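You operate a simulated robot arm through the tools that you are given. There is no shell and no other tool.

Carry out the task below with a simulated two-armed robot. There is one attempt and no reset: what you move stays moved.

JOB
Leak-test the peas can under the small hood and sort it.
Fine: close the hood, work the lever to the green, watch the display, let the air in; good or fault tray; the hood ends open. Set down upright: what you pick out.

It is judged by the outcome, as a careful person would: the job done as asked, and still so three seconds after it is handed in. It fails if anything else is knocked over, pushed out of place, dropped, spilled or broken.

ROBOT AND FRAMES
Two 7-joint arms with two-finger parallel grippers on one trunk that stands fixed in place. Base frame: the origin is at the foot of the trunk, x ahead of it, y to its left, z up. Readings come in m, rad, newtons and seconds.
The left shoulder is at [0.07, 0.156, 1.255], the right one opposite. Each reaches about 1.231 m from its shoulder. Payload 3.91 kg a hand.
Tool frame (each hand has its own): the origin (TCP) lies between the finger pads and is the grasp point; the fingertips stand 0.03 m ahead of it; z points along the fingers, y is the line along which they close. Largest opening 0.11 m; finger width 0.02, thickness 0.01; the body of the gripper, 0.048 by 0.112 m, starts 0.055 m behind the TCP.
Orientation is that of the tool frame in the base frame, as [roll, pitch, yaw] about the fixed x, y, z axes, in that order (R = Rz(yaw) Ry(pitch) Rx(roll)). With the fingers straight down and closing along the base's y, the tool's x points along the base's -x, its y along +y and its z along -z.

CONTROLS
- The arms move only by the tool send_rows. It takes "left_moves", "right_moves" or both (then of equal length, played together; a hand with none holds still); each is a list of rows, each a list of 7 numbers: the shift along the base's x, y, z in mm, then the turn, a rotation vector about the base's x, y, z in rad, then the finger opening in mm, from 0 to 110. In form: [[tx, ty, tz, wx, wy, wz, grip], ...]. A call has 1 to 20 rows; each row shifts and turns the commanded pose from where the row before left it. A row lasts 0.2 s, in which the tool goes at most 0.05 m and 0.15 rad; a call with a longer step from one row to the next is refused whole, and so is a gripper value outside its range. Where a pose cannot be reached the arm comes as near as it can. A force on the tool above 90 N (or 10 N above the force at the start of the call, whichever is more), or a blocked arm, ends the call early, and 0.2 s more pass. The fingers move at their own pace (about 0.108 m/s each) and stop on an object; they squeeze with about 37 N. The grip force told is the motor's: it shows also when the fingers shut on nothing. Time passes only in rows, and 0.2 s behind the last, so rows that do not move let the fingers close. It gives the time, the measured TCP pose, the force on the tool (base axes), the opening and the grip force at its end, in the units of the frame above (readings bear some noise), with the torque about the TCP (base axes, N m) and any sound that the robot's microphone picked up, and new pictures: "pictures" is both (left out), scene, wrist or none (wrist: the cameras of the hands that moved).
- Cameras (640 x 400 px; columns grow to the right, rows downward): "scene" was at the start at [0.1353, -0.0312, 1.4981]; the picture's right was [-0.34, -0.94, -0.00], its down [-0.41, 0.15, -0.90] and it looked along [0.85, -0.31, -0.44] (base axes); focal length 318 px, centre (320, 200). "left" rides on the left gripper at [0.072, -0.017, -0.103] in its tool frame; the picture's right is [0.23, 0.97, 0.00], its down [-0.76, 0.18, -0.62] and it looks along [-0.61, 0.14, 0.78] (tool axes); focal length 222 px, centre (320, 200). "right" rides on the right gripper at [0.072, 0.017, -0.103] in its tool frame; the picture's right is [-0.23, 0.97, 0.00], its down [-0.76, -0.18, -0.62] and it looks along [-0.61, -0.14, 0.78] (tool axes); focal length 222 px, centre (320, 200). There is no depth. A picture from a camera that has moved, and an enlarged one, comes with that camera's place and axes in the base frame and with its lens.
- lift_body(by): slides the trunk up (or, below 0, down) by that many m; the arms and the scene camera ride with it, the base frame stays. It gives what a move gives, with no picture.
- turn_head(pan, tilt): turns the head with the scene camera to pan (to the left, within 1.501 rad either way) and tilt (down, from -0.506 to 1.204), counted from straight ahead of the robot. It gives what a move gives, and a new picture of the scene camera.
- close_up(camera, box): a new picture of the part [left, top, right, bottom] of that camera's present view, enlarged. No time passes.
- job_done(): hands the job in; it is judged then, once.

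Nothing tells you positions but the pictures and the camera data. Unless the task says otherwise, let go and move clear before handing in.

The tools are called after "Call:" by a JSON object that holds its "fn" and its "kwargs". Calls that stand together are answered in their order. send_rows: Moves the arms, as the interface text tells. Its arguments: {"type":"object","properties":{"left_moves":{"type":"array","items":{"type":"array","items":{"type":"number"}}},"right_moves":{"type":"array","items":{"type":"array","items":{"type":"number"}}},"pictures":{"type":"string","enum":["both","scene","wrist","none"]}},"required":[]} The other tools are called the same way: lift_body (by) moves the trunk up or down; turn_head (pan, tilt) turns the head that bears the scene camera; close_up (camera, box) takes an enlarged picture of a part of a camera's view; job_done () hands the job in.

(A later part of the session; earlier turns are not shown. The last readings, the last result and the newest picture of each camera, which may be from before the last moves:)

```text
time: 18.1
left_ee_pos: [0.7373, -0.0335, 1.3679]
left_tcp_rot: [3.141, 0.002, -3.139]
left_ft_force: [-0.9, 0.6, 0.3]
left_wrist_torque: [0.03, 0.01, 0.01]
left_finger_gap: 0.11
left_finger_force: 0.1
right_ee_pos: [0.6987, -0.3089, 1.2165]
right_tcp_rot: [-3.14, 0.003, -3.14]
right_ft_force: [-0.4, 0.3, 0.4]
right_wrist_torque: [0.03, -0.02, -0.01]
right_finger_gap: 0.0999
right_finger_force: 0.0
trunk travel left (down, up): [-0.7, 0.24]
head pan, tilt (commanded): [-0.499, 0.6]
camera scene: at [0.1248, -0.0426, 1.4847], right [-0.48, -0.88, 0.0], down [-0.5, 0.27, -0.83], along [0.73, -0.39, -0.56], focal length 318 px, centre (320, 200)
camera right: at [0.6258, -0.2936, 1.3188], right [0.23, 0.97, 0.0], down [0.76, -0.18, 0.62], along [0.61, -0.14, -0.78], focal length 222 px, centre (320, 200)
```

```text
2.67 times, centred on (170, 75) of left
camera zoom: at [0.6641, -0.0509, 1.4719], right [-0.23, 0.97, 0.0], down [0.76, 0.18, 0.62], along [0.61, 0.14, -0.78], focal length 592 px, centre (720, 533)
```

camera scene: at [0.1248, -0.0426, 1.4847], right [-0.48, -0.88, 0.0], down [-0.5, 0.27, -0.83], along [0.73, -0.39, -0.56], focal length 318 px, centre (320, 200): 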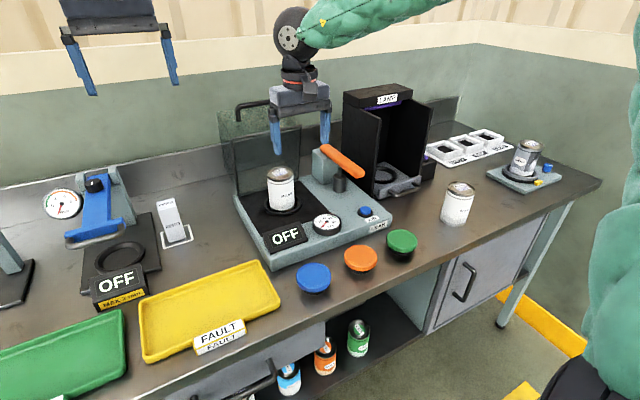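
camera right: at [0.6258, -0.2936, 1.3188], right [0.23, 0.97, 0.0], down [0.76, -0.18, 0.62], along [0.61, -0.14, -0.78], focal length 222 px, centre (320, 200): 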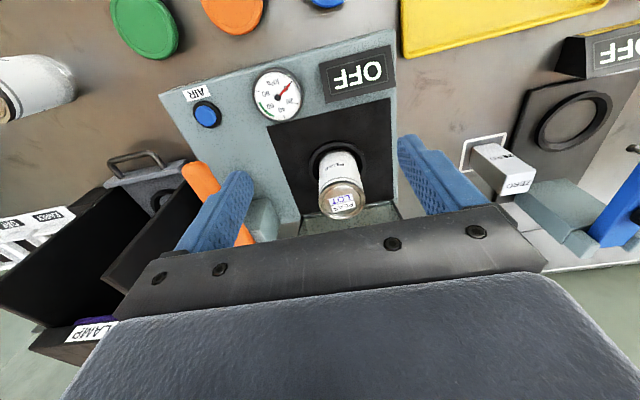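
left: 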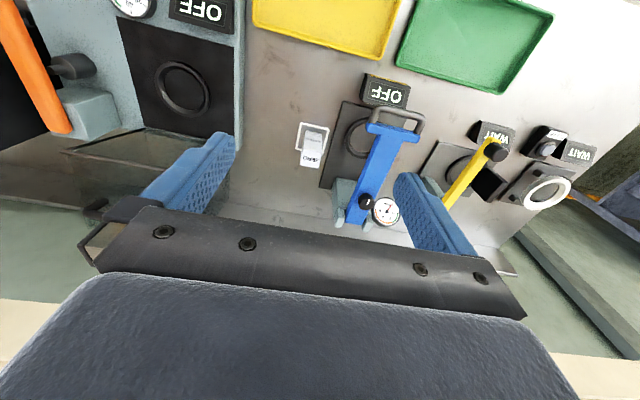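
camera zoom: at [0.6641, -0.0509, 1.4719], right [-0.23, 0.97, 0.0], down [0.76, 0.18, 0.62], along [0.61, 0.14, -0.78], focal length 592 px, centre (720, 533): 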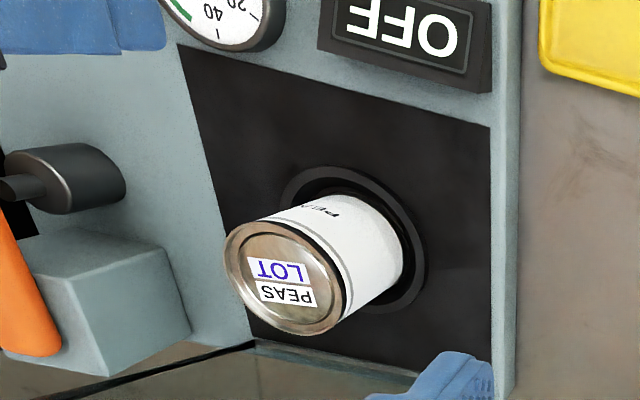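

The can stands upright in the ring. Now for the hood: I'll raise the right hand, turn it 90° so its fingers can straddle the handle bar fore-and-aft, and shift the left hand further left out of the way.

Call:
{"fn": "send_rows", "kwargs": {"right_moves": [[0, 0, 10, 0, 0, 0.1428, 60], [0, 0, 10, 0, 0, 0.1428, 60], [0, 0, 10, 0, 0, 0.1428, 60], [0, 0, 10, 0, 0, 0.1428, 60], [0, 0, 10, 0, 0, 0.1428, 60], [0, 0, 10, 0, 0, 0.1428, 60], [0, 0, 10, 0, 0, 0.1428, 60], [0, 0, 10, 0, 0, 0.1428, 60], [0, 0, 10, 0, 0, 0.1428, 60], [0, 0, 10, 0, 0, 0.1428, 60], [0, 0, 10, 0, 0, 0.1428, 60], [0, 0, 0, 0, 0, 0, 60]], "left_moves": [[0, 10, 0, 0, 0, 0, 110], [0, 10, 0, 0, 0, 0, 110], [0, 10, 0, 0, 0, 0, 110], [0, 10, 0, 0, 0, 0, 110], [0, 10, 0, 0, 0, 0, 110], [0, 10, 0, 0, 0, 0, 110], [0, 10, 0, 0, 0, 0, 110], [0, 10, 0, 0, 0, 0, 110], [0, 10, 0, 0, 0, 0, 110], [0, 10, 0, 0, 0, 0, 110], [0, 10, 0, 0, 0, 0, 110], [0, 10, 0, 0, 0, 0, 110]], "pictures": "both"}}

```text
time: 20.7
left_ee_pos: [0.7386, 0.0864, 1.3662]
left_tcp_rot: [-3.141, -0.002, -3.139]
left_ft_force: [1.3, 0.2, -0.4]
left_wrist_torque: [0.0, 0.0, 0.0]
left_finger_gap: 0.1099
left_finger_force: 0.0
right_ee_pos: [0.4475, -0.0715, 1.3353]
right_tcp_rot: [-3.137, -0.004, -1.593]
right_ft_force: [0.2, 0.1, 0.8]
right_wrist_torque: [0.01, 0.03, 0.0]
right_finger_gap: 0.0599
right_finger_force: 0.0
right hand out of reach, approached as far as the arm can: row 6, 7, 8, 9, 10, 11
trunk travel left (down, up): [-0.7, 0.24]
head pan, tilt (commanded): [-0.499, 0.6]
camera scene: at [0.1271, -0.0422, 1.4845], right [-0.48, -0.88, 0.0], down [-0.5, 0.27, -0.82], along [0.72, -0.39, -0.57], focal length 318 px, centre (320, 200)
camera right: at [0.4274, -0.1433, 1.4382], right [-0.97, 0.25, -0.01], down [0.19, 0.76, 0.62], along [0.16, 0.6, -0.78], focal length 222 px, centre (320, 200)
camera left: at [0.6665, 0.0694, 1.4704], right [-0.23, 0.97, 0.0], down [0.76, 0.18, 0.62], along [0.61, 0.14, -0.78], focal length 222 px, centre (320, 200)
```

scene: 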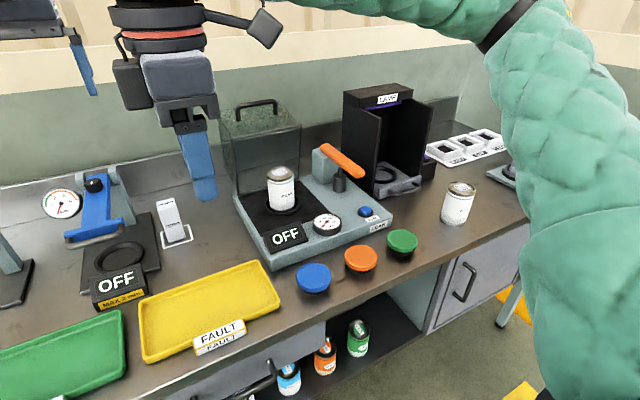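
right: 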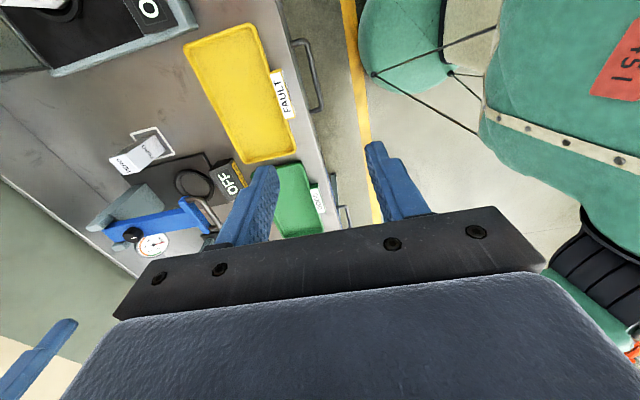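
left: 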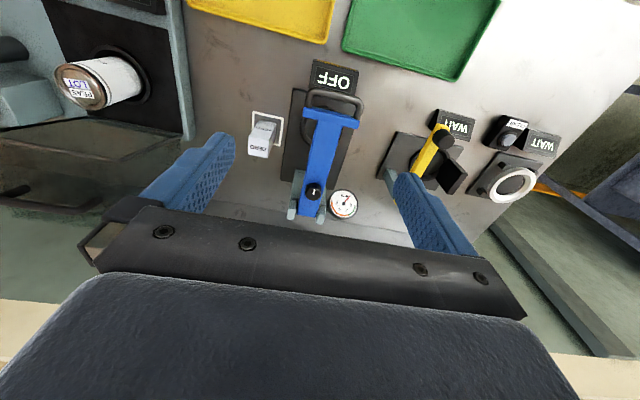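

The +90° turn ran into the arm's limit and the hand strayed (nothing was touched). I'll turn back the way it came and try the other direction in smaller stages.

Call:
{"fn": "send_rows", "kwargs": {"right_moves": [[0, 0, 0, 0, 0, -0.1428, 60], [0, 0, 0, 0, 0, -0.1428, 60], [0, 0, 0, 0, 0, -0.1428, 60], [0, 0, 0, 0, 0, -0.1428, 60], [0, 0, 0, 0, 0, -0.1428, 60], [0, 0, 0, 0, 0, -0.1428, 60], [0, 0, 0, 0, 0, -0.1428, 60], [0, 0, 0, 0, 0, -0.1428, 60], [0, 0, 0, 0, 0, -0.1428, 60], [0, 0, 0, 0, 0, -0.1428, 60], [0, 0, 0, 0, 0, -0.1428, 60], [0, 0, 0, 0, 0, 0, 60]], "pictures": "scene"}}

```text
time: 23.3
left_ee_pos: [0.739, 0.0878, 1.3672]
left_tcp_rot: [-3.141, 0.0, -3.139]
left_ft_force: [-0.9, 1.0, -1.1]
left_wrist_torque: [0.02, 0.0, -0.04]
left_finger_gap: 0.1098
left_finger_force: 0.1
right_ee_pos: [0.4456, -0.0723, 1.3355]
right_tcp_rot: [3.141, -0.001, 3.141]
right_ft_force: [0.4, 0.4, -0.2]
right_wrist_torque: [0.02, 0.0, 0.03]
right_finger_gap: 0.0596
right_finger_force: 0.1
trunk travel left (down, up): [-0.7, 0.24]
head pan, tilt (commanded): [-0.499, 0.6]
camera scene: at [0.1264, -0.0417, 1.4846], right [-0.48, -0.88, 0.0], down [-0.5, 0.27, -0.82], along [0.72, -0.39, -0.57], focal length 318 px, centre (320, 200)
```

scene: 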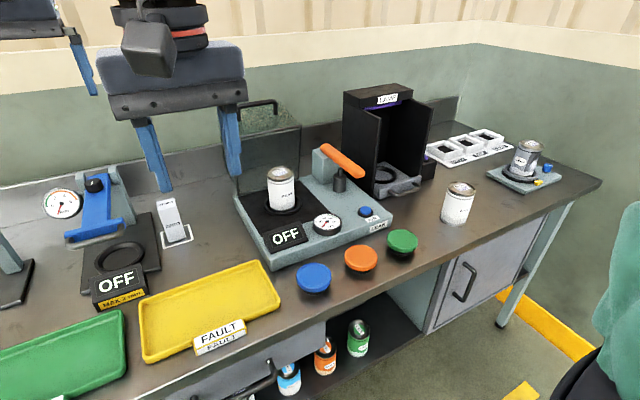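

The hand is back to its plain orientation at (0.446, -0.072, 1.336). I'll move it back to the right, then try turning the other way a bit at a time.

Call:
{"fn": "send_rows", "kwargs": {"right_moves": [[17, -36, 0, 0, 0, 0, 60], [17, -36, 0, 0, 0, 0, 60], [17, -36, 0, 0, 0, 0, 60], [17, -36, 0, 0, 0, 0, 60], [17, -36, 0, 0, 0, 0, 60], [17, -36, 0, 0, 0, 0, 60], [17, -36, 0, 0, 0, 0, 60], [17, -36, 0, 0, 0, 0, 60], [17, -36, 0, 0, 0, 0, 60], [0, 0, 0, 0, 0, -0.1, 60], [0, 0, 0, 0, 0, -0.14, 60], [0, 0, 0, 0, 0, -0.14, 60], [0, 0, 0, 0, 0, -0.14, 60]], "pictures": "scene"}}

```text
time: 26.1
left_ee_pos: [0.7376, 0.0878, 1.3667]
left_tcp_rot: [-3.141, 0.0, -3.139]
left_ft_force: [0.4, 1.5, 0.9]
left_wrist_torque: [0.02, 0.01, 0.03]
left_finger_gap: 0.1097
left_finger_force: 0.0
right_ee_pos: [0.5998, -0.3944, 1.3351]
right_tcp_rot: [3.141, 0.0, 2.619]
right_ft_force: [0.1, -0.8, 0.2]
right_wrist_torque: [-0.01, 0.02, 0.0]
right_finger_gap: 0.06
right_finger_force: 0.0
trunk travel left (down, up): [-0.7, 0.24]
head pan, tilt (commanded): [-0.499, 0.6]
camera scene: at [0.1263, -0.0412, 1.4846], right [-0.48, -0.88, 0.0], down [-0.5, 0.27, -0.83], along [0.72, -0.39, -0.56], focal length 318 px, centre (320, 200)
```

scene: 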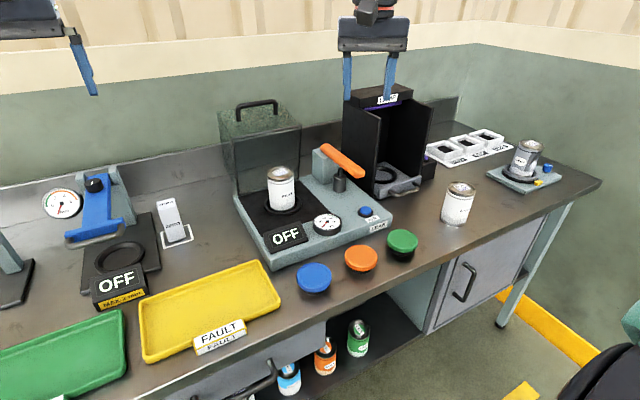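

The clockwise turn works. Continuing to a full quarter turn.

Call:
{"fn": "send_rows", "kwargs": {"right_moves": [[0, 0, 0, 0, 0, -0.131, 60], [0, 0, 0, 0, 0, -0.131, 60], [0, 0, 0, 0, 0, -0.131, 60], [0, 0, 0, 0, 0, -0.131, 60], [0, 0, 0, 0, 0, -0.131, 60], [0, 0, 0, 0, 0, -0.131, 60], [0, 0, 0, 0, 0, -0.131, 60], [0, 0, 0, 0, 0, -0.131, 60], [0, 0, 0, 0, 0, 0, 60]], "pictures": "both"}}

```text
time: 28.1
left_ee_pos: [0.7391, 0.0856, 1.3668]
left_tcp_rot: [-3.141, 0.001, -3.14]
left_ft_force: [-0.9, 0.2, 0.8]
left_wrist_torque: [0.0, 0.0, 0.01]
left_finger_gap: 0.11
left_finger_force: 0.2
right_ee_pos: [0.601, -0.397, 1.3336]
right_tcp_rot: [-3.141, 0.001, 1.572]
right_ft_force: [-0.1, 0.8, 0.0]
right_wrist_torque: [-0.01, -0.01, -0.01]
right_finger_gap: 0.0599
right_finger_force: 0.0
trunk travel left (down, up): [-0.7, 0.24]
head pan, tilt (commanded): [-0.499, 0.6]
camera scene: at [0.1267, -0.0423, 1.4845], right [-0.48, -0.88, 0.0], down [-0.5, 0.27, -0.82], along [0.72, -0.39, -0.57], focal length 318 px, centre (320, 200)
camera right: at [0.6164, -0.3244, 1.4375], right [0.97, -0.23, 0.0], down [-0.18, -0.76, 0.62], along [-0.14, -0.61, -0.78], focal length 222 px, centre (320, 200)
```

scene: 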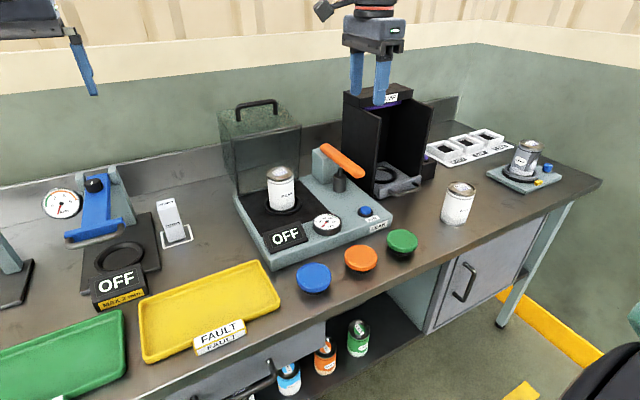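
right: 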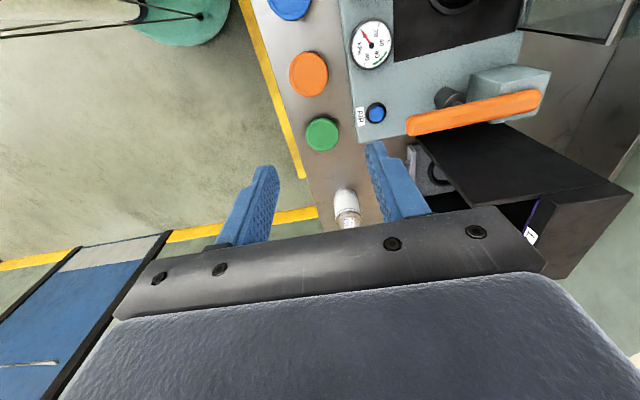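

The hand is now turned with its fingers closing fore-and-aft. I'll move it high over the hood handle, around (0.98, -0.307).

Call:
{"fn": "send_rows", "kwargs": {"right_moves": [[42, 10, -2, 0, 0, 0, 60], [42, 10, -2, 0, 0, 0, 60], [42, 10, -2, 0, 0, 0, 60], [42, 10, -2, 0, 0, 0, 60], [42, 10, -2, 0, 0, 0, 60], [42, 10, -2, 0, 0, 0, 60], [42, 10, -2, 0, 0, 0, 60], [42, 10, -2, 0, 0, 0, 60], [40, 9, -2, 0, 0, 0, 60], [0, 0, 0, 0, 0, 0, 60]], "pictures": "both"}}

Call:
{"fn": "close_up", "kwargs": {"camera": "scene", "box": [200, 20, 360, 240]}}

```text
time: 30.3
left_ee_pos: [0.7364, 0.0875, 1.3672]
left_tcp_rot: [-3.14, 0.002, -3.14]
left_ft_force: [-0.4, 0.4, 0.0]
left_wrist_torque: [-0.02, -0.02, -0.02]
left_finger_gap: 0.11
left_finger_force: 0.0
right_ee_pos: [0.9606, -0.3137, 1.3169]
right_tcp_rot: [3.139, 0.001, 1.573]
right_ft_force: [0.2, 0.5, 0.6]
right_wrist_torque: [0.01, 0.02, 0.03]
right_finger_gap: 0.0599
right_finger_force: 0.0
right hand out of reach, approached as far as the arm can: row 9
trunk travel left (down, up): [-0.7, 0.24]
head pan, tilt (commanded): [-0.499, 0.6]
camera scene: at [0.1249, -0.0416, 1.4848], right [-0.48, -0.88, 0.0], down [-0.5, 0.27, -0.83], along [0.72, -0.4, -0.56], focal length 318 px, centre (320, 200)
camera right: at [0.9765, -0.2412, 1.419], right [0.97, -0.23, 0.0], down [-0.18, -0.76, 0.62], along [-0.14, -0.61, -0.78], focal length 222 px, centre (320, 200)
```

scene: 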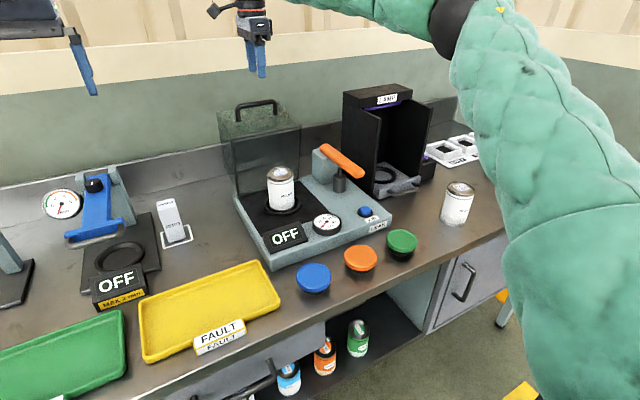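
right: 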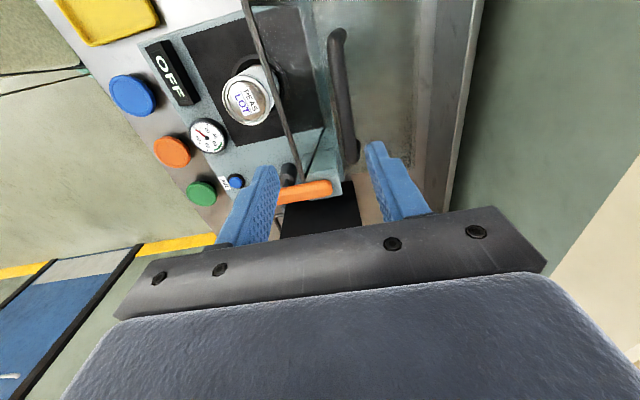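

```text
1.82 times, centred on (280, 130) of scene
camera zoom: at [0.1249, -0.0416, 1.4848], right [-0.48, -0.88, 0.0], down [-0.5, 0.27, -0.83], along [0.72, -0.4, -0.56], focal length 579 px, centre (393, 327)
```

zoom: 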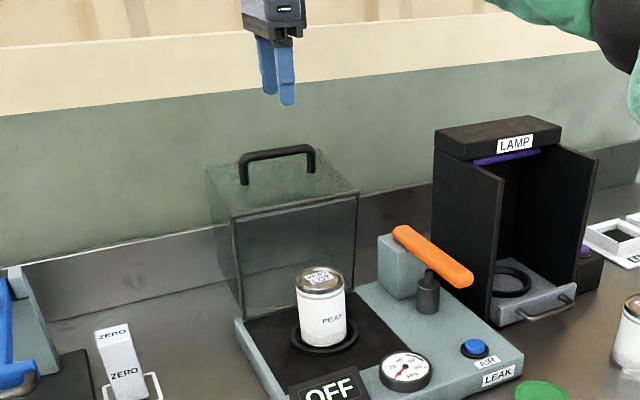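

The handle bar measures at about (0.988, -0.307, 1.204), with the hood tipped back about 78°. Straight down is at the limit of reach, so I'll tilt the fingers ~40° forward, which also keeps clear of the hood when it closes, and move to a pre-grasp spot.

Call:
{"fn": "send_rows", "kwargs": {"right_moves": [[-6, 1.3, 0, 0, -0.14, 0, 36], [-6, 1.3, 0, 0, -0.14, 0, 36], [-6, 1.3, 0, 0, -0.14, 0, 36], [-6, 1.3, 0, 0, -0.14, 0, 36], [-6, 1.3, 0, 0, -0.14, 0, 36], [0, 0, -20, 0, 0, 0, 36], [0, 0, -22, 0, 0, 0, 36], [0, 0, 0, 0, 0, 0, 36]], "pictures": "both"}}

Call:
{"fn": "close_up", "kwargs": {"camera": "scene", "box": [200, 20, 360, 240]}}

```text
time: 32.1
left_ee_pos: [0.7383, 0.0869, 1.3659]
left_tcp_rot: [3.141, 0.0, -3.141]
left_ft_force: [-0.6, 0.3, 0.1]
left_wrist_torque: [0.01, -0.05, 0.02]
left_finger_gap: 0.1101
left_finger_force: 0.1
right_ee_pos: [0.9326, -0.3056, 1.2722]
right_tcp_rot: [2.442, 0.002, 1.573]
right_ft_force: [-0.6, -0.3, -0.4]
right_wrist_torque: [0.0, 0.03, 0.01]
right_finger_gap: 0.036
right_finger_force: 0.0
trunk travel left (down, up): [-0.7, 0.24]
head pan, tilt (commanded): [-0.499, 0.6]
camera scene: at [0.1263, -0.042, 1.4846], right [-0.48, -0.88, 0.0], down [-0.5, 0.27, -0.82], along [0.72, -0.39, -0.57], focal length 318 px, centre (320, 200)
camera right: at [0.8779, -0.2341, 1.3616], right [0.75, -0.22, 0.63], down [-0.54, -0.76, 0.36], along [0.4, -0.61, -0.69], focal length 222 px, centre (320, 200)
```

scene: 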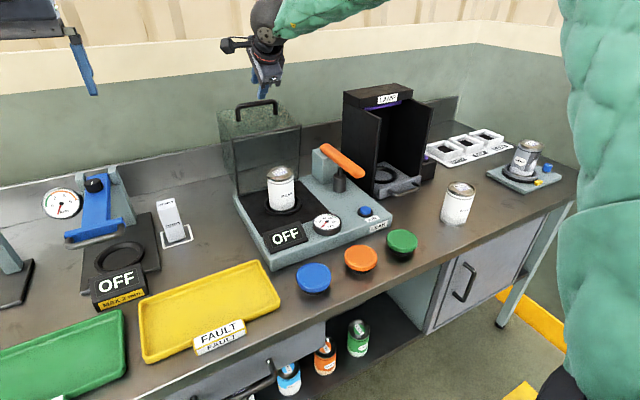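
right: 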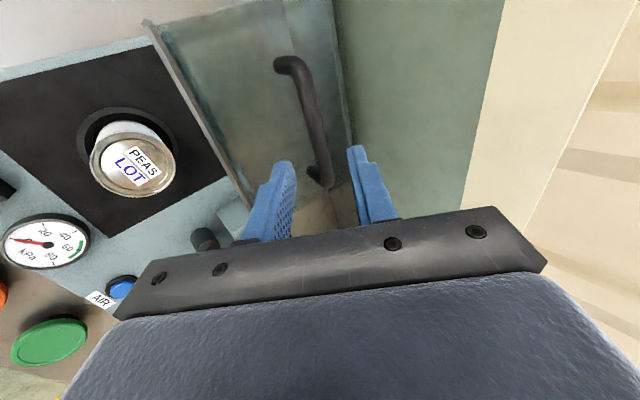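

```text
1.82 times, centred on (280, 130) of scene
camera zoom: at [0.1263, -0.042, 1.4846], right [-0.48, -0.88, 0.0], down [-0.5, 0.27, -0.82], along [0.72, -0.39, -0.57], focal length 579 px, centre (393, 327)
```

zoom: 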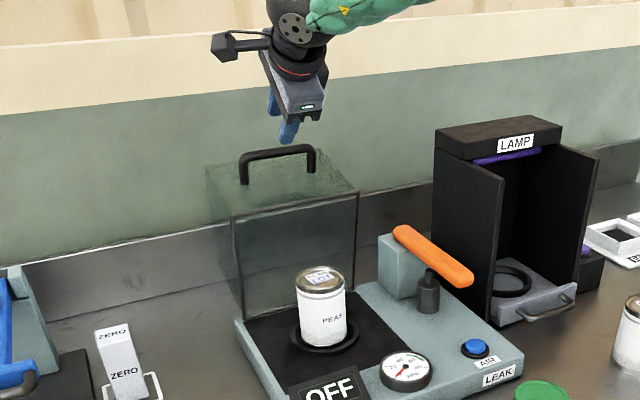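

The bar is visible just ahead of the fingers. I'll zoom in to measure it precisely before moving in.

Call:
{"fn": "close_up", "kwargs": {"camera": "right", "box": [220, 40, 400, 220]}}

Call:
{"fn": "close_up", "kwargs": {"camera": "scene", "box": [220, 40, 310, 130]}}

```text
2.22 times, centred on (310, 130) of right
camera zoom: at [0.8779, -0.2341, 1.3616], right [0.75, -0.22, 0.63], down [-0.54, -0.76, 0.36], along [0.4, -0.61, -0.69], focal length 494 px, centre (342, 356)
```

zoom: 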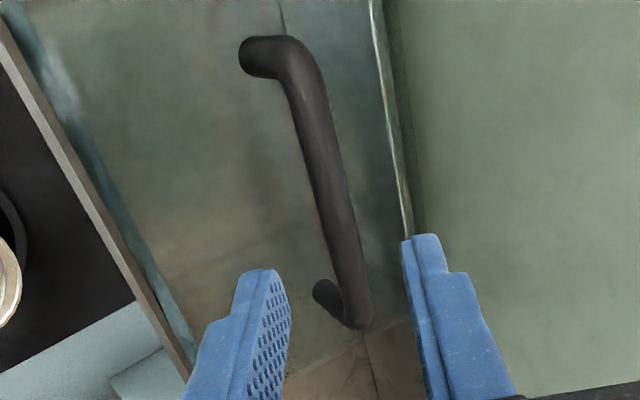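

```text
4.44 times, centred on (265, 85) of scene
camera zoom: at [0.1263, -0.042, 1.4846], right [-0.48, -0.88, 0.0], down [-0.5, 0.27, -0.82], along [0.72, -0.39, -0.57], focal length 1415 px, centre (564, 711)
```

zoom: 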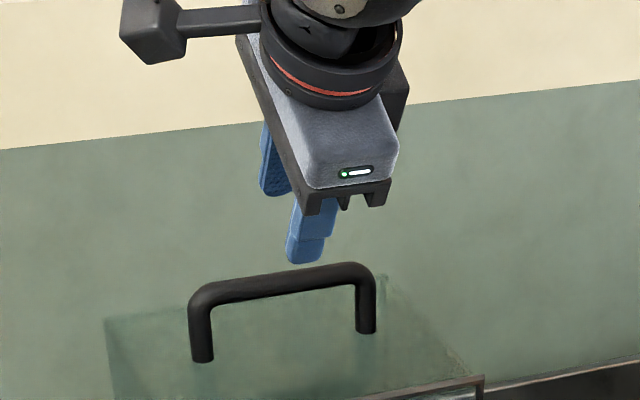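

The bar centre refines to (0.985, -0.305, 1.204), almost dead ahead along the tilted fingers. I'll advance so the fingers straddle the bar.

Call:
{"fn": "send_rows", "kwargs": {"right_moves": [[10.9, 0, -14.5, 0, 0, 0, 36], [10.9, 0, -14.5, 0, 0, 0, 36], [10.9, 0, -14.5, 0, 0, 0, 36], [7, 0, -9, 0, 0, 0, 36], [0, 0, 0, 0, 0, 0, 36]], "pictures": "both"}}

Call:
{"fn": "close_up", "kwargs": {"camera": "right", "box": [220, 80, 420, 260]}}

Call:
{"fn": "close_up", "kwargs": {"camera": "scene", "box": [210, 50, 320, 180]}}

```text
time: 33.3
left_ee_pos: [0.7382, 0.0862, 1.3666]
left_tcp_rot: [-3.141, 0.001, -3.141]
left_ft_force: [-0.1, 0.7, -0.8]
left_wrist_torque: [0.04, -0.01, -0.02]
left_finger_gap: 0.11
left_finger_force: 0.0
right_ee_pos: [0.972, -0.3072, 1.22]
right_tcp_rot: [2.442, 0.003, 1.573]
right_ft_force: [0.5, -0.2, 0.9]
right_wrist_torque: [0.02, -0.02, -0.01]
right_finger_gap: 0.0359
right_finger_force: 0.0
trunk travel left (down, up): [-0.7, 0.24]
head pan, tilt (commanded): [-0.499, 0.6]
camera scene: at [0.1264, -0.042, 1.4846], right [-0.48, -0.88, 0.0], down [-0.5, 0.27, -0.82], along [0.72, -0.39, -0.57], focal length 318 px, centre (320, 200)
camera right: at [0.9178, -0.2347, 1.3091], right [0.75, -0.22, 0.63], down [-0.54, -0.76, 0.36], along [0.4, -0.61, -0.69], focal length 222 px, centre (320, 200)
```

scene: 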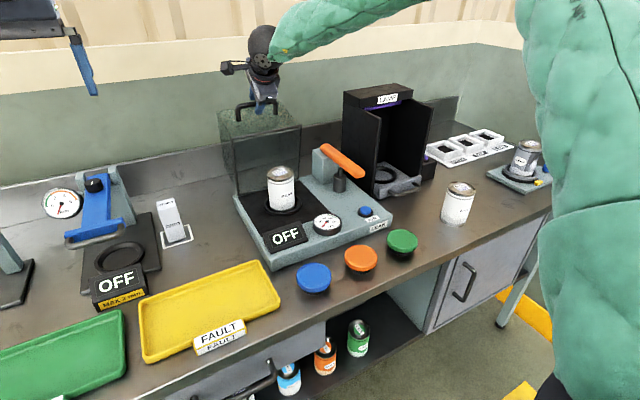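
right: 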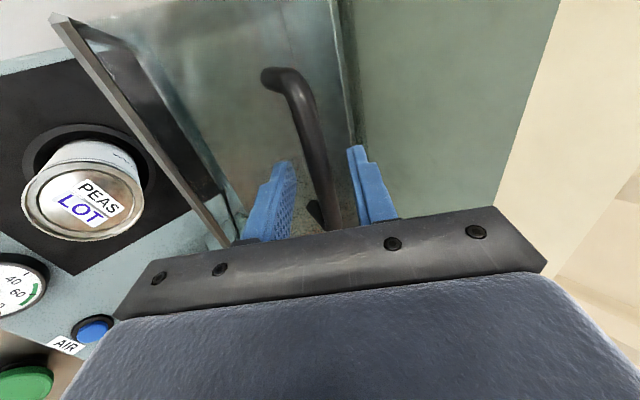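

```text
2.22 times, centred on (320, 170) of right
camera zoom: at [0.9178, -0.2347, 1.3091], right [0.75, -0.22, 0.63], down [-0.54, -0.76, 0.36], along [0.4, -0.61, -0.69], focal length 494 px, centre (320, 267)
```

zoom: 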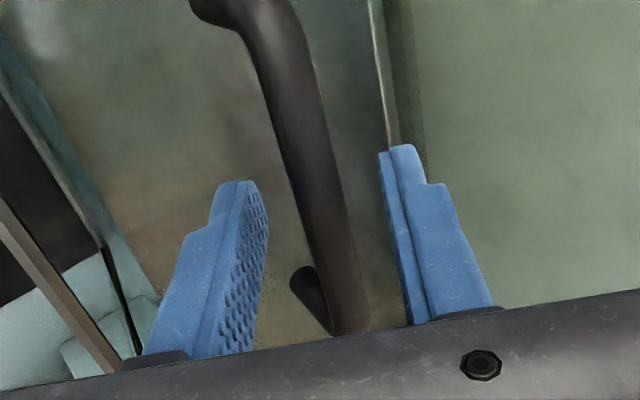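

```text
3.08 times, centred on (265, 115) of scene
camera zoom: at [0.1264, -0.042, 1.4846], right [-0.48, -0.88, 0.0], down [-0.5, 0.27, -0.82], along [0.72, -0.39, -0.57], focal length 980 px, centre (489, 462)
```

zoom: 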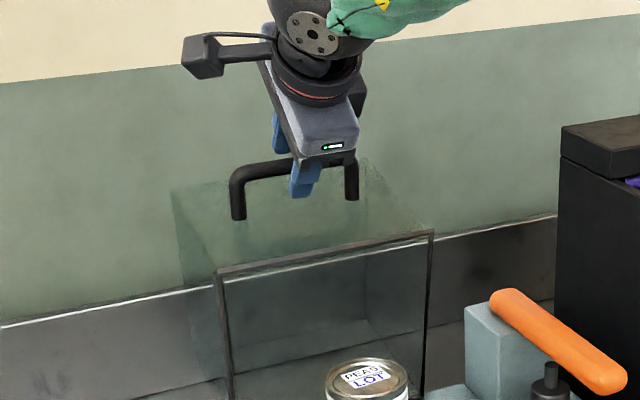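

The bar passes neatly between the fingers. I'll go 9 mm further in, then close gently to feel the bar.

Call:
{"fn": "send_rows", "kwargs": {"right_moves": [[3, 0, -3.5, 0, 0, 0, 36], [3, 0, -3.5, 0, 0, 0, 36], [0, 0, 0, 0, 0, 0, 36], [0, 0, 0, 0, 0, 0, 8], [0, 0, 0, 0, 0, 0, 8]], "pictures": "both"}}

Call:
{"fn": "close_up", "kwargs": {"camera": "scene", "box": [210, 50, 320, 180]}}

```text
time: 34.5
left_ee_pos: [0.7385, 0.0875, 1.3673]
left_tcp_rot: [3.14, 0.0, -3.139]
left_ft_force: [0.5, -0.3, 0.2]
left_wrist_torque: [0.02, 0.0, 0.01]
left_finger_gap: 0.1098
left_finger_force: 0.1
right_ee_pos: [0.9785, -0.3053, 1.2122]
right_tcp_rot: [2.442, 0.002, 1.573]
right_ft_force: [0.6, 0.4, 0.1]
right_wrist_torque: [0.34, 0.04, -0.36]
right_finger_gap: 0.0135
right_finger_force: 45.3
trunk travel left (down, up): [-0.7, 0.24]
head pan, tilt (commanded): [-0.499, 0.6]
camera scene: at [0.1271, -0.0419, 1.4845], right [-0.48, -0.88, 0.0], down [-0.5, 0.27, -0.82], along [0.72, -0.39, -0.57], focal length 318 px, centre (320, 200)
camera right: at [0.9239, -0.2345, 1.3017], right [0.75, -0.22, 0.63], down [-0.54, -0.76, 0.36], along [0.4, -0.61, -0.69], focal length 222 px, centre (320, 200)
```

scene: 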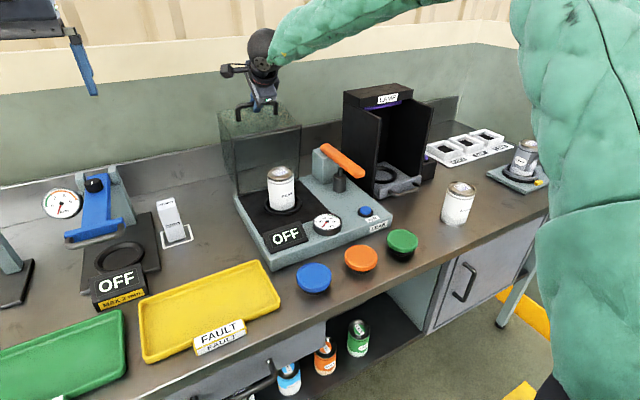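
right: 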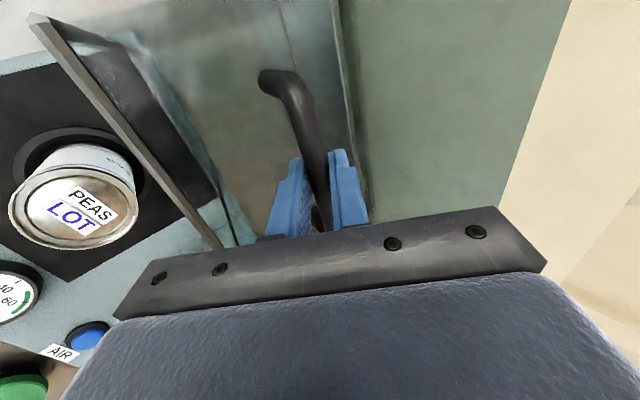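

```text
3.08 times, centred on (265, 115) of scene
camera zoom: at [0.1271, -0.0419, 1.4845], right [-0.48, -0.88, 0.0], down [-0.5, 0.27, -0.82], along [0.72, -0.39, -0.57], focal length 980 px, centre (489, 462)
```

zoom: 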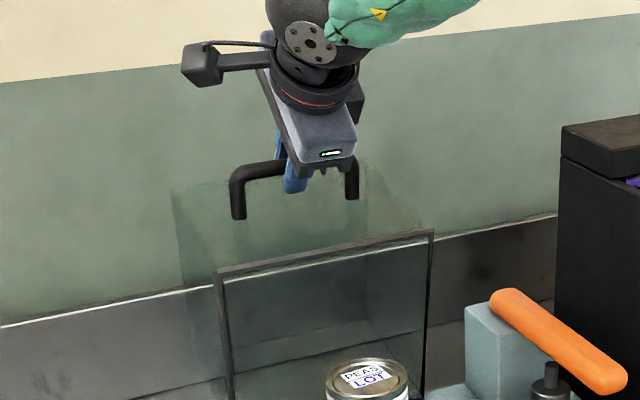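

The fingers have closed on the bar (13.5 mm) with no side force. I'll loosen slightly to a cage and start swinging the hood forward along its arc, checking forces as I go.

Call:
{"fn": "send_rows", "kwargs": {"right_moves": [[0, 0, 0, 0, 0, 0, 19], [-12.5, 0, 0.9, 0, 0, 0, 19], [-12.5, 0, 0.9, 0, 0, 0, 19], [-12.5, 0, -0.3, 0, 0, 0, 19], [-12.5, 0, -0.3, 0, 0, 0, 19], [-12.5, 0, -1.5, 0, 0, 0, 19], [-12.4, 0, -1.6, 0, 0, 0, 19]], "pictures": "both"}}

Call:
{"fn": "close_up", "kwargs": {"camera": "scene", "box": [210, 50, 330, 220]}}

```text
time: 36.1
left_ee_pos: [0.7376, 0.0891, 1.3664]
left_tcp_rot: [-3.141, 0.0, -3.141]
left_ft_force: [-0.3, 0.1, 0.5]
left_wrist_torque: [0.0, -0.01, -0.01]
left_finger_gap: 0.1103
left_finger_force: 0.1
right_ee_pos: [0.9033, -0.3063, 1.2108]
right_tcp_rot: [2.442, 0.002, 1.572]
right_ft_force: [2.7, 0.8, 4.8]
right_wrist_torque: [0.07, -0.08, -0.03]
right_finger_gap: 0.0214
right_finger_force: 2.2
trunk travel left (down, up): [-0.7, 0.24]
head pan, tilt (commanded): [-0.499, 0.6]
camera scene: at [0.1261, -0.0417, 1.4845], right [-0.48, -0.88, 0.0], down [-0.5, 0.27, -0.83], along [0.72, -0.39, -0.56], focal length 318 px, centre (320, 200)
camera right: at [0.8481, -0.2342, 1.3001], right [0.75, -0.22, 0.63], down [-0.54, -0.76, 0.36], along [0.4, -0.61, -0.69], focal length 222 px, centre (320, 200)
```

scene: 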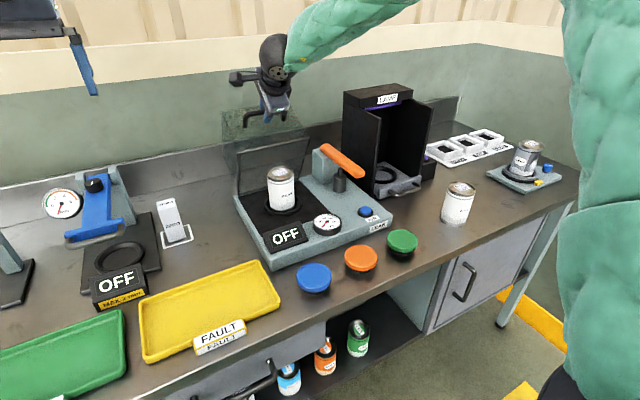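
right: 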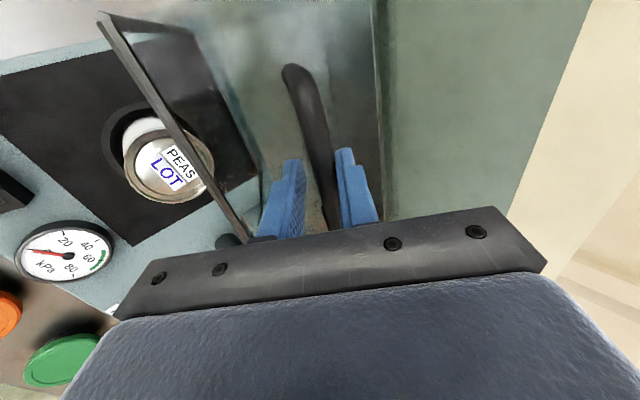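

```text
2.35 times, centred on (270, 135) of scene
camera zoom: at [0.1261, -0.0417, 1.4845], right [-0.48, -0.88, 0.0], down [-0.5, 0.27, -0.83], along [0.72, -0.39, -0.56], focal length 749 px, centre (438, 353)
```

zoom: 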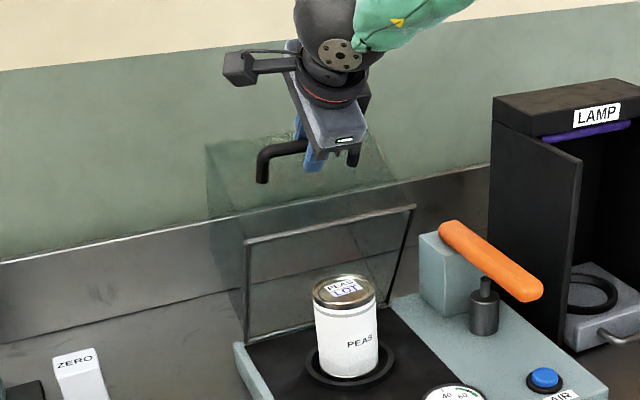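

The hood is swinging smoothly with low force. Continuing along the arc.

Call:
{"fn": "send_rows", "kwargs": {"right_moves": [[-12.3, 0, -2.7, 0, 0, 0, 19], [-12.2, 0, -2.7, 0, 0, 0, 19], [-11.9, 0, -3.9, 0, 0, 0, 19], [-11.9, 0, -3.9, 0, 0, 0, 19], [-11.5, 0, -5, 0, 0, 0, 19], [-11.4, 0, -5.1, 0, 0, 0, 19], [0, 0, 0, 0, 0, 0, 19]], "pictures": "both"}}

Call:
{"fn": "close_up", "kwargs": {"camera": "scene", "box": [210, 50, 350, 250]}}

Call:
{"fn": "close_up", "kwargs": {"camera": "right", "box": [220, 40, 420, 240]}}

```text
time: 37.7
left_ee_pos: [0.7388, 0.0883, 1.3661]
left_tcp_rot: [-3.141, -0.001, -3.139]
left_ft_force: [-0.8, 0.6, 0.0]
left_wrist_torque: [-0.02, -0.02, -0.03]
left_finger_gap: 0.11
left_finger_force: 0.1
right_ee_pos: [0.832, -0.3054, 1.1868]
right_tcp_rot: [2.443, 0.002, 1.572]
right_ft_force: [1.3, 1.0, 2.0]
right_wrist_torque: [0.0, -0.02, 0.01]
right_finger_gap: 0.0199
right_finger_force: 1.1
trunk travel left (down, up): [-0.7, 0.24]
head pan, tilt (commanded): [-0.499, 0.6]
camera scene: at [0.1269, -0.0417, 1.4845], right [-0.48, -0.88, 0.0], down [-0.5, 0.27, -0.82], along [0.72, -0.39, -0.57], focal length 318 px, centre (320, 200)
camera right: at [0.7778, -0.2339, 1.2768], right [0.75, -0.22, 0.63], down [-0.54, -0.76, 0.36], along [0.4, -0.61, -0.69], focal length 222 px, centre (320, 200)
```

scene: 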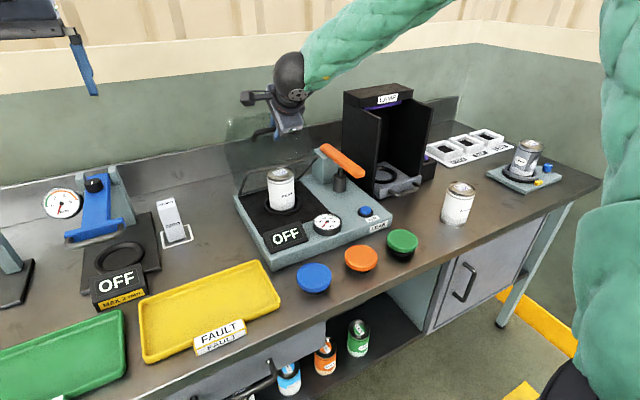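
right: 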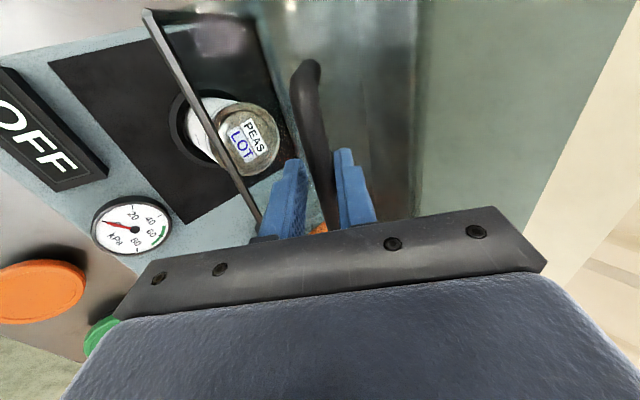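

```text
2.00 times, centred on (280, 150) of scene
camera zoom: at [0.1269, -0.0417, 1.4845], right [-0.48, -0.88, 0.0], down [-0.5, 0.27, -0.82], along [0.72, -0.39, -0.57], focal length 637 px, centre (400, 300)
```

zoom: 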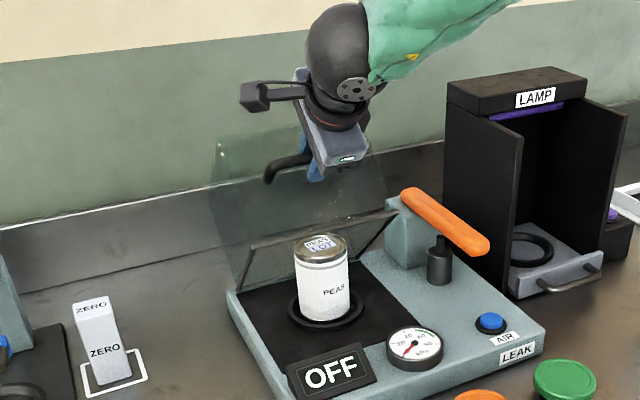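

```text
2.00 times, centred on (320, 140) of right
camera zoom: at [0.7778, -0.2339, 1.2768], right [0.75, -0.22, 0.63], down [-0.54, -0.76, 0.36], along [0.4, -0.61, -0.69], focal length 444 px, centre (320, 320)
```

zoom: 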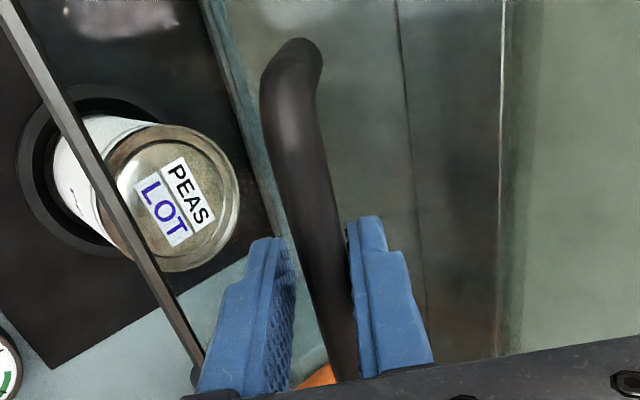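

Halfway there; forces are tiny. Continuing.

Call:
{"fn": "send_rows", "kwargs": {"right_moves": [[-11, 0, -6.1, 0, 0, 0, 19], [-10.9, 0, -6.2, 0, 0, 0, 19], [-10.3, 0, -7.1, 0, 0, 0, 19], [-10.2, 0, -7.2, 0, 0, 0, 19], [-9.6, 0, -8.1, 0, 0, 0, 19], [-9.5, 0, -8.2, 0, 0, 0, 19], [0, 0, 0, 0, 0, 0, 19]], "pictures": "both"}}

Call:
{"fn": "close_up", "kwargs": {"camera": "scene", "box": [210, 50, 350, 250]}}

Call:
{"fn": "close_up", "kwargs": {"camera": "right", "box": [220, 40, 420, 240]}}

```text
time: 39.3
left_ee_pos: [0.7382, 0.088, 1.3658]
left_tcp_rot: [-3.141, 0.001, -3.14]
left_ft_force: [-0.3, -0.4, -0.1]
left_wrist_torque: [-0.03, 0.0, 0.0]
left_finger_gap: 0.11
left_finger_force: 0.0
right_ee_pos: [0.7701, -0.3054, 1.1442]
right_tcp_rot: [2.445, 0.002, 1.572]
right_ft_force: [0.4, 0.1, 0.5]
right_wrist_torque: [-0.01, -0.01, 0.01]
right_finger_gap: 0.0193
right_finger_force: 0.3
trunk travel left (down, up): [-0.7, 0.24]
head pan, tilt (commanded): [-0.499, 0.6]
camera scene: at [0.1269, -0.0416, 1.4845], right [-0.48, -0.88, 0.0], down [-0.5, 0.27, -0.82], along [0.72, -0.39, -0.57], focal length 318 px, centre (320, 200)
camera right: at [0.7159, -0.2342, 1.2336], right [0.75, -0.22, 0.63], down [-0.54, -0.76, 0.36], along [0.4, -0.61, -0.69], focal length 222 px, centre (320, 200)
```

scene: 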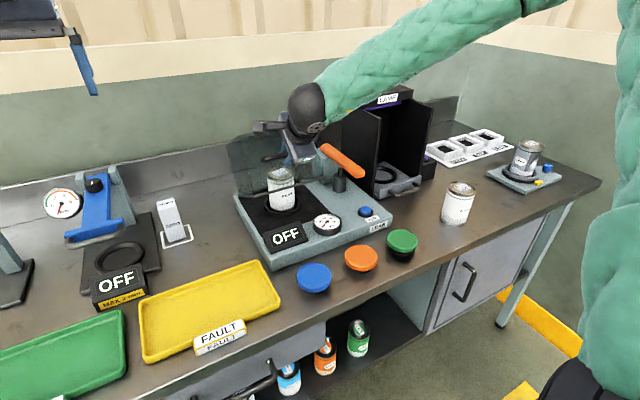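
right: 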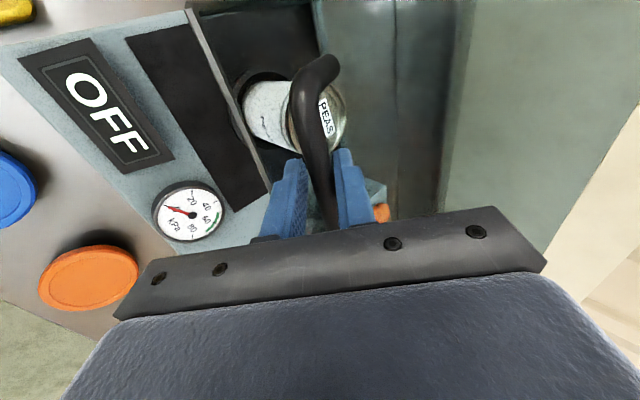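

```text
2.00 times, centred on (280, 150) of scene
camera zoom: at [0.1269, -0.0416, 1.4845], right [-0.48, -0.88, 0.0], down [-0.5, 0.27, -0.82], along [0.72, -0.39, -0.57], focal length 637 px, centre (400, 300)
```

zoom: 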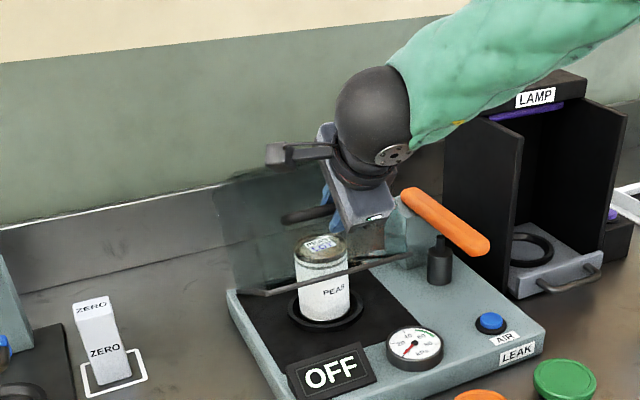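

```text
2.00 times, centred on (320, 140) of right
camera zoom: at [0.7159, -0.2342, 1.2336], right [0.75, -0.22, 0.63], down [-0.54, -0.76, 0.36], along [0.4, -0.61, -0.69], focal length 444 px, centre (320, 320)
```

zoom: 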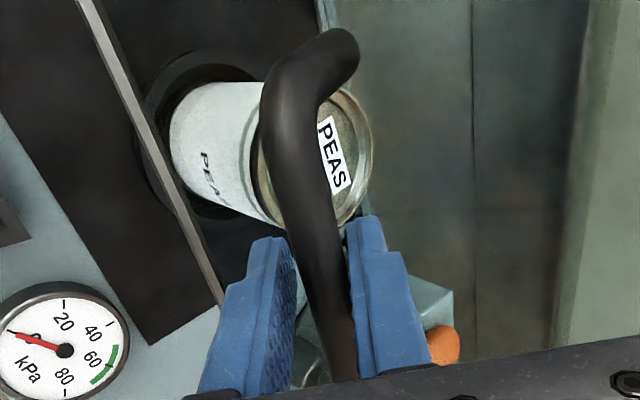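

Still smooth and centred on the bar. Continuing down toward closed.

Call:
{"fn": "send_rows", "kwargs": {"right_moves": [[-8.8, 0, -9, 0, 0, 0, 19], [-8.7, 0, -9, 0, 0, 0, 19], [-7.8, 0, -9.8, 0, 0, 0, 19], [-7.7, 0, -9.9, 0, 0, 0, 19], [-6.8, 0, -10.5, 0, 0, 0, 19], [-6.8, 0, -10.5, 0, 0, 0, 19], [0, 0, 0, 0, 0, 0, 19]], "pictures": "both"}}

Call:
{"fn": "close_up", "kwargs": {"camera": "scene", "box": [210, 80, 370, 270]}}

Call:
{"fn": "close_up", "kwargs": {"camera": "right", "box": [220, 40, 420, 240]}}

```text
time: 40.9
left_ee_pos: [0.7377, 0.0869, 1.3667]
left_tcp_rot: [-3.141, -0.001, -3.141]
left_ft_force: [0.0, -0.1, 0.3]
left_wrist_torque: [0.02, 0.01, -0.01]
left_finger_gap: 0.1099
left_finger_force: 0.0
right_ee_pos: [0.7238, -0.3055, 1.0869]
right_tcp_rot: [2.442, 0.003, 1.571]
right_ft_force: [0.9, -0.1, 0.5]
right_wrist_torque: [0.03, 0.02, -0.03]
right_finger_gap: 0.0194
right_finger_force: 0.2
trunk travel left (down, up): [-0.7, 0.24]
head pan, tilt (commanded): [-0.499, 0.6]
camera scene: at [0.1268, -0.0418, 1.4845], right [-0.48, -0.88, 0.0], down [-0.5, 0.27, -0.82], along [0.72, -0.39, -0.57], focal length 318 px, centre (320, 200)
camera right: at [0.6694, -0.2343, 1.1754], right [0.75, -0.22, 0.63], down [-0.54, -0.76, 0.36], along [0.4, -0.61, -0.69], focal length 222 px, centre (320, 200)
```

scene: 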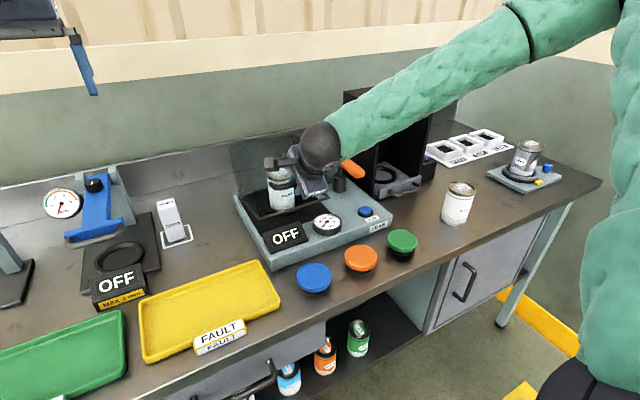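
right: 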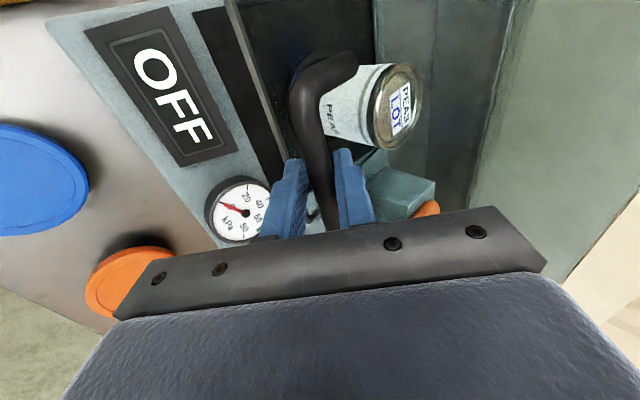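

```text
2.11 times, centred on (290, 175) of scene
camera zoom: at [0.1268, -0.0418, 1.4845], right [-0.48, -0.88, 0.0], down [-0.5, 0.27, -0.82], along [0.72, -0.39, -0.57], focal length 670 px, centre (383, 253)
```

zoom: 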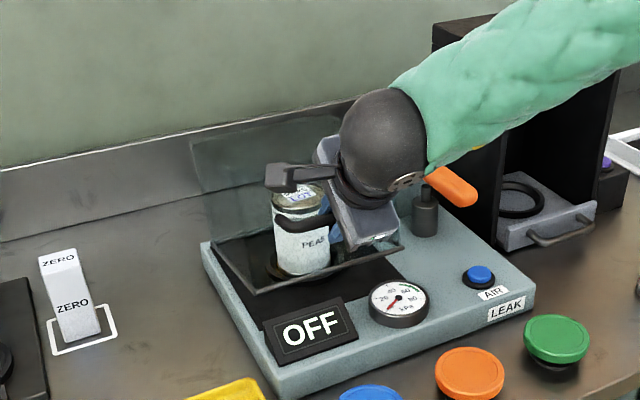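

```text
2.00 times, centred on (320, 140) of right
camera zoom: at [0.6694, -0.2343, 1.1754], right [0.75, -0.22, 0.63], down [-0.54, -0.76, 0.36], along [0.4, -0.61, -0.69], focal length 444 px, centre (320, 320)
```

zoom: 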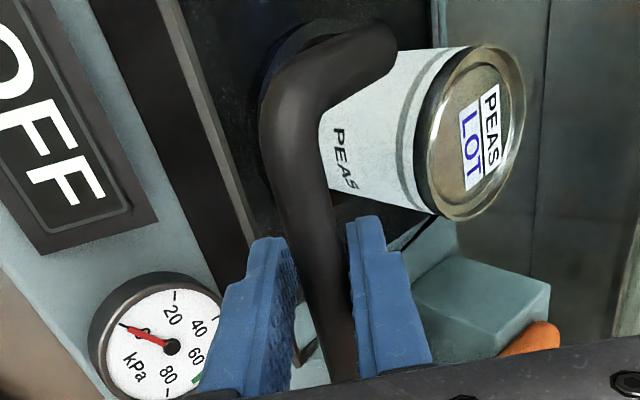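

About 20° left to close. Continuing slowly.

Call:
{"fn": "send_rows", "kwargs": {"right_moves": [[-5.8, 0, -11.1, 0, 0, 0, 19], [-5.7, 0, -11.1, 0, 0, 0, 19], [-4.6, 0, -11.6, 0, 0, 0, 19], [-2.5, 0, -6, 0, 0, 0, 19], [0, 0, 0, 0, 0, 0, 19]], "pictures": "both"}}

Call:
{"fn": "close_up", "kwargs": {"camera": "scene", "box": [210, 80, 370, 270]}}

Call:
{"fn": "close_up", "kwargs": {"camera": "right", "box": [220, 0, 420, 240]}}

```text
time: 42.1
left_ee_pos: [0.7385, 0.0867, 1.366]
left_tcp_rot: [3.142, 0.0, -3.14]
left_ft_force: [0.0, 0.7, 0.4]
left_wrist_torque: [0.03, -0.02, -0.01]
left_finger_gap: 0.1101
left_finger_force: 0.1
right_ee_pos: [0.7062, -0.3071, 1.0464]
right_tcp_rot: [2.444, 0.002, 1.573]
right_ft_force: [-1.6, 0.6, -3.1]
right_wrist_torque: [-0.02, 0.01, -0.01]
right_finger_gap: 0.0206
right_finger_force: 1.8
trunk travel left (down, up): [-0.7, 0.24]
head pan, tilt (commanded): [-0.499, 0.6]
camera scene: at [0.1269, -0.0421, 1.4844], right [-0.48, -0.88, 0.0], down [-0.5, 0.27, -0.82], along [0.72, -0.39, -0.57], focal length 318 px, centre (320, 200)
camera right: at [0.651, -0.2349, 1.1351], right [0.75, -0.22, 0.63], down [-0.54, -0.76, 0.36], along [0.4, -0.61, -0.69], focal length 222 px, centre (320, 200)
```

scene: 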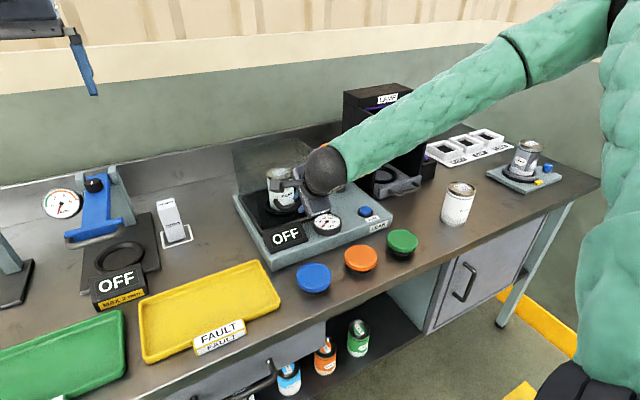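
right: 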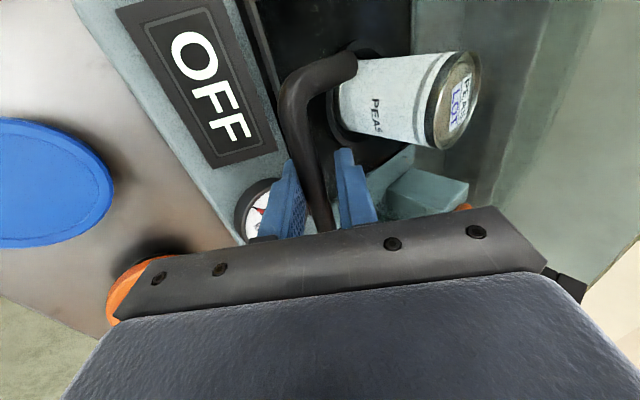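

```text
2.11 times, centred on (290, 175) of scene
camera zoom: at [0.1269, -0.0421, 1.4844], right [-0.48, -0.88, 0.0], down [-0.5, 0.27, -0.82], along [0.72, -0.39, -0.57], focal length 670 px, centre (383, 253)
```

zoom: 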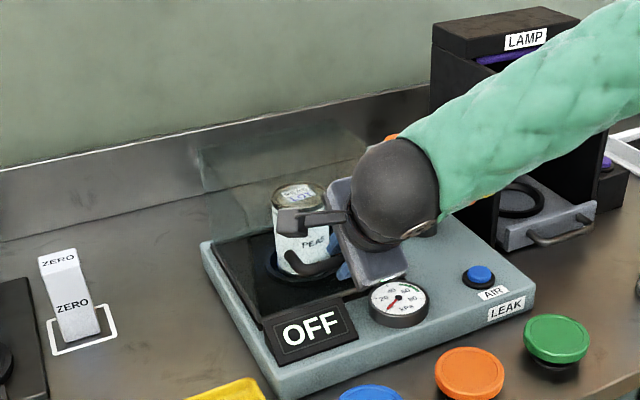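

```text
1.67 times, centred on (320, 120) of right
camera zoom: at [0.651, -0.2349, 1.1351], right [0.75, -0.22, 0.63], down [-0.54, -0.76, 0.36], along [0.4, -0.61, -0.69], focal length 370 px, centre (320, 333)
```

zoom: 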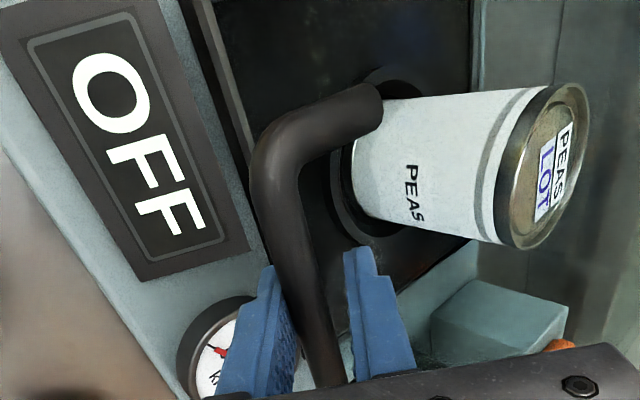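

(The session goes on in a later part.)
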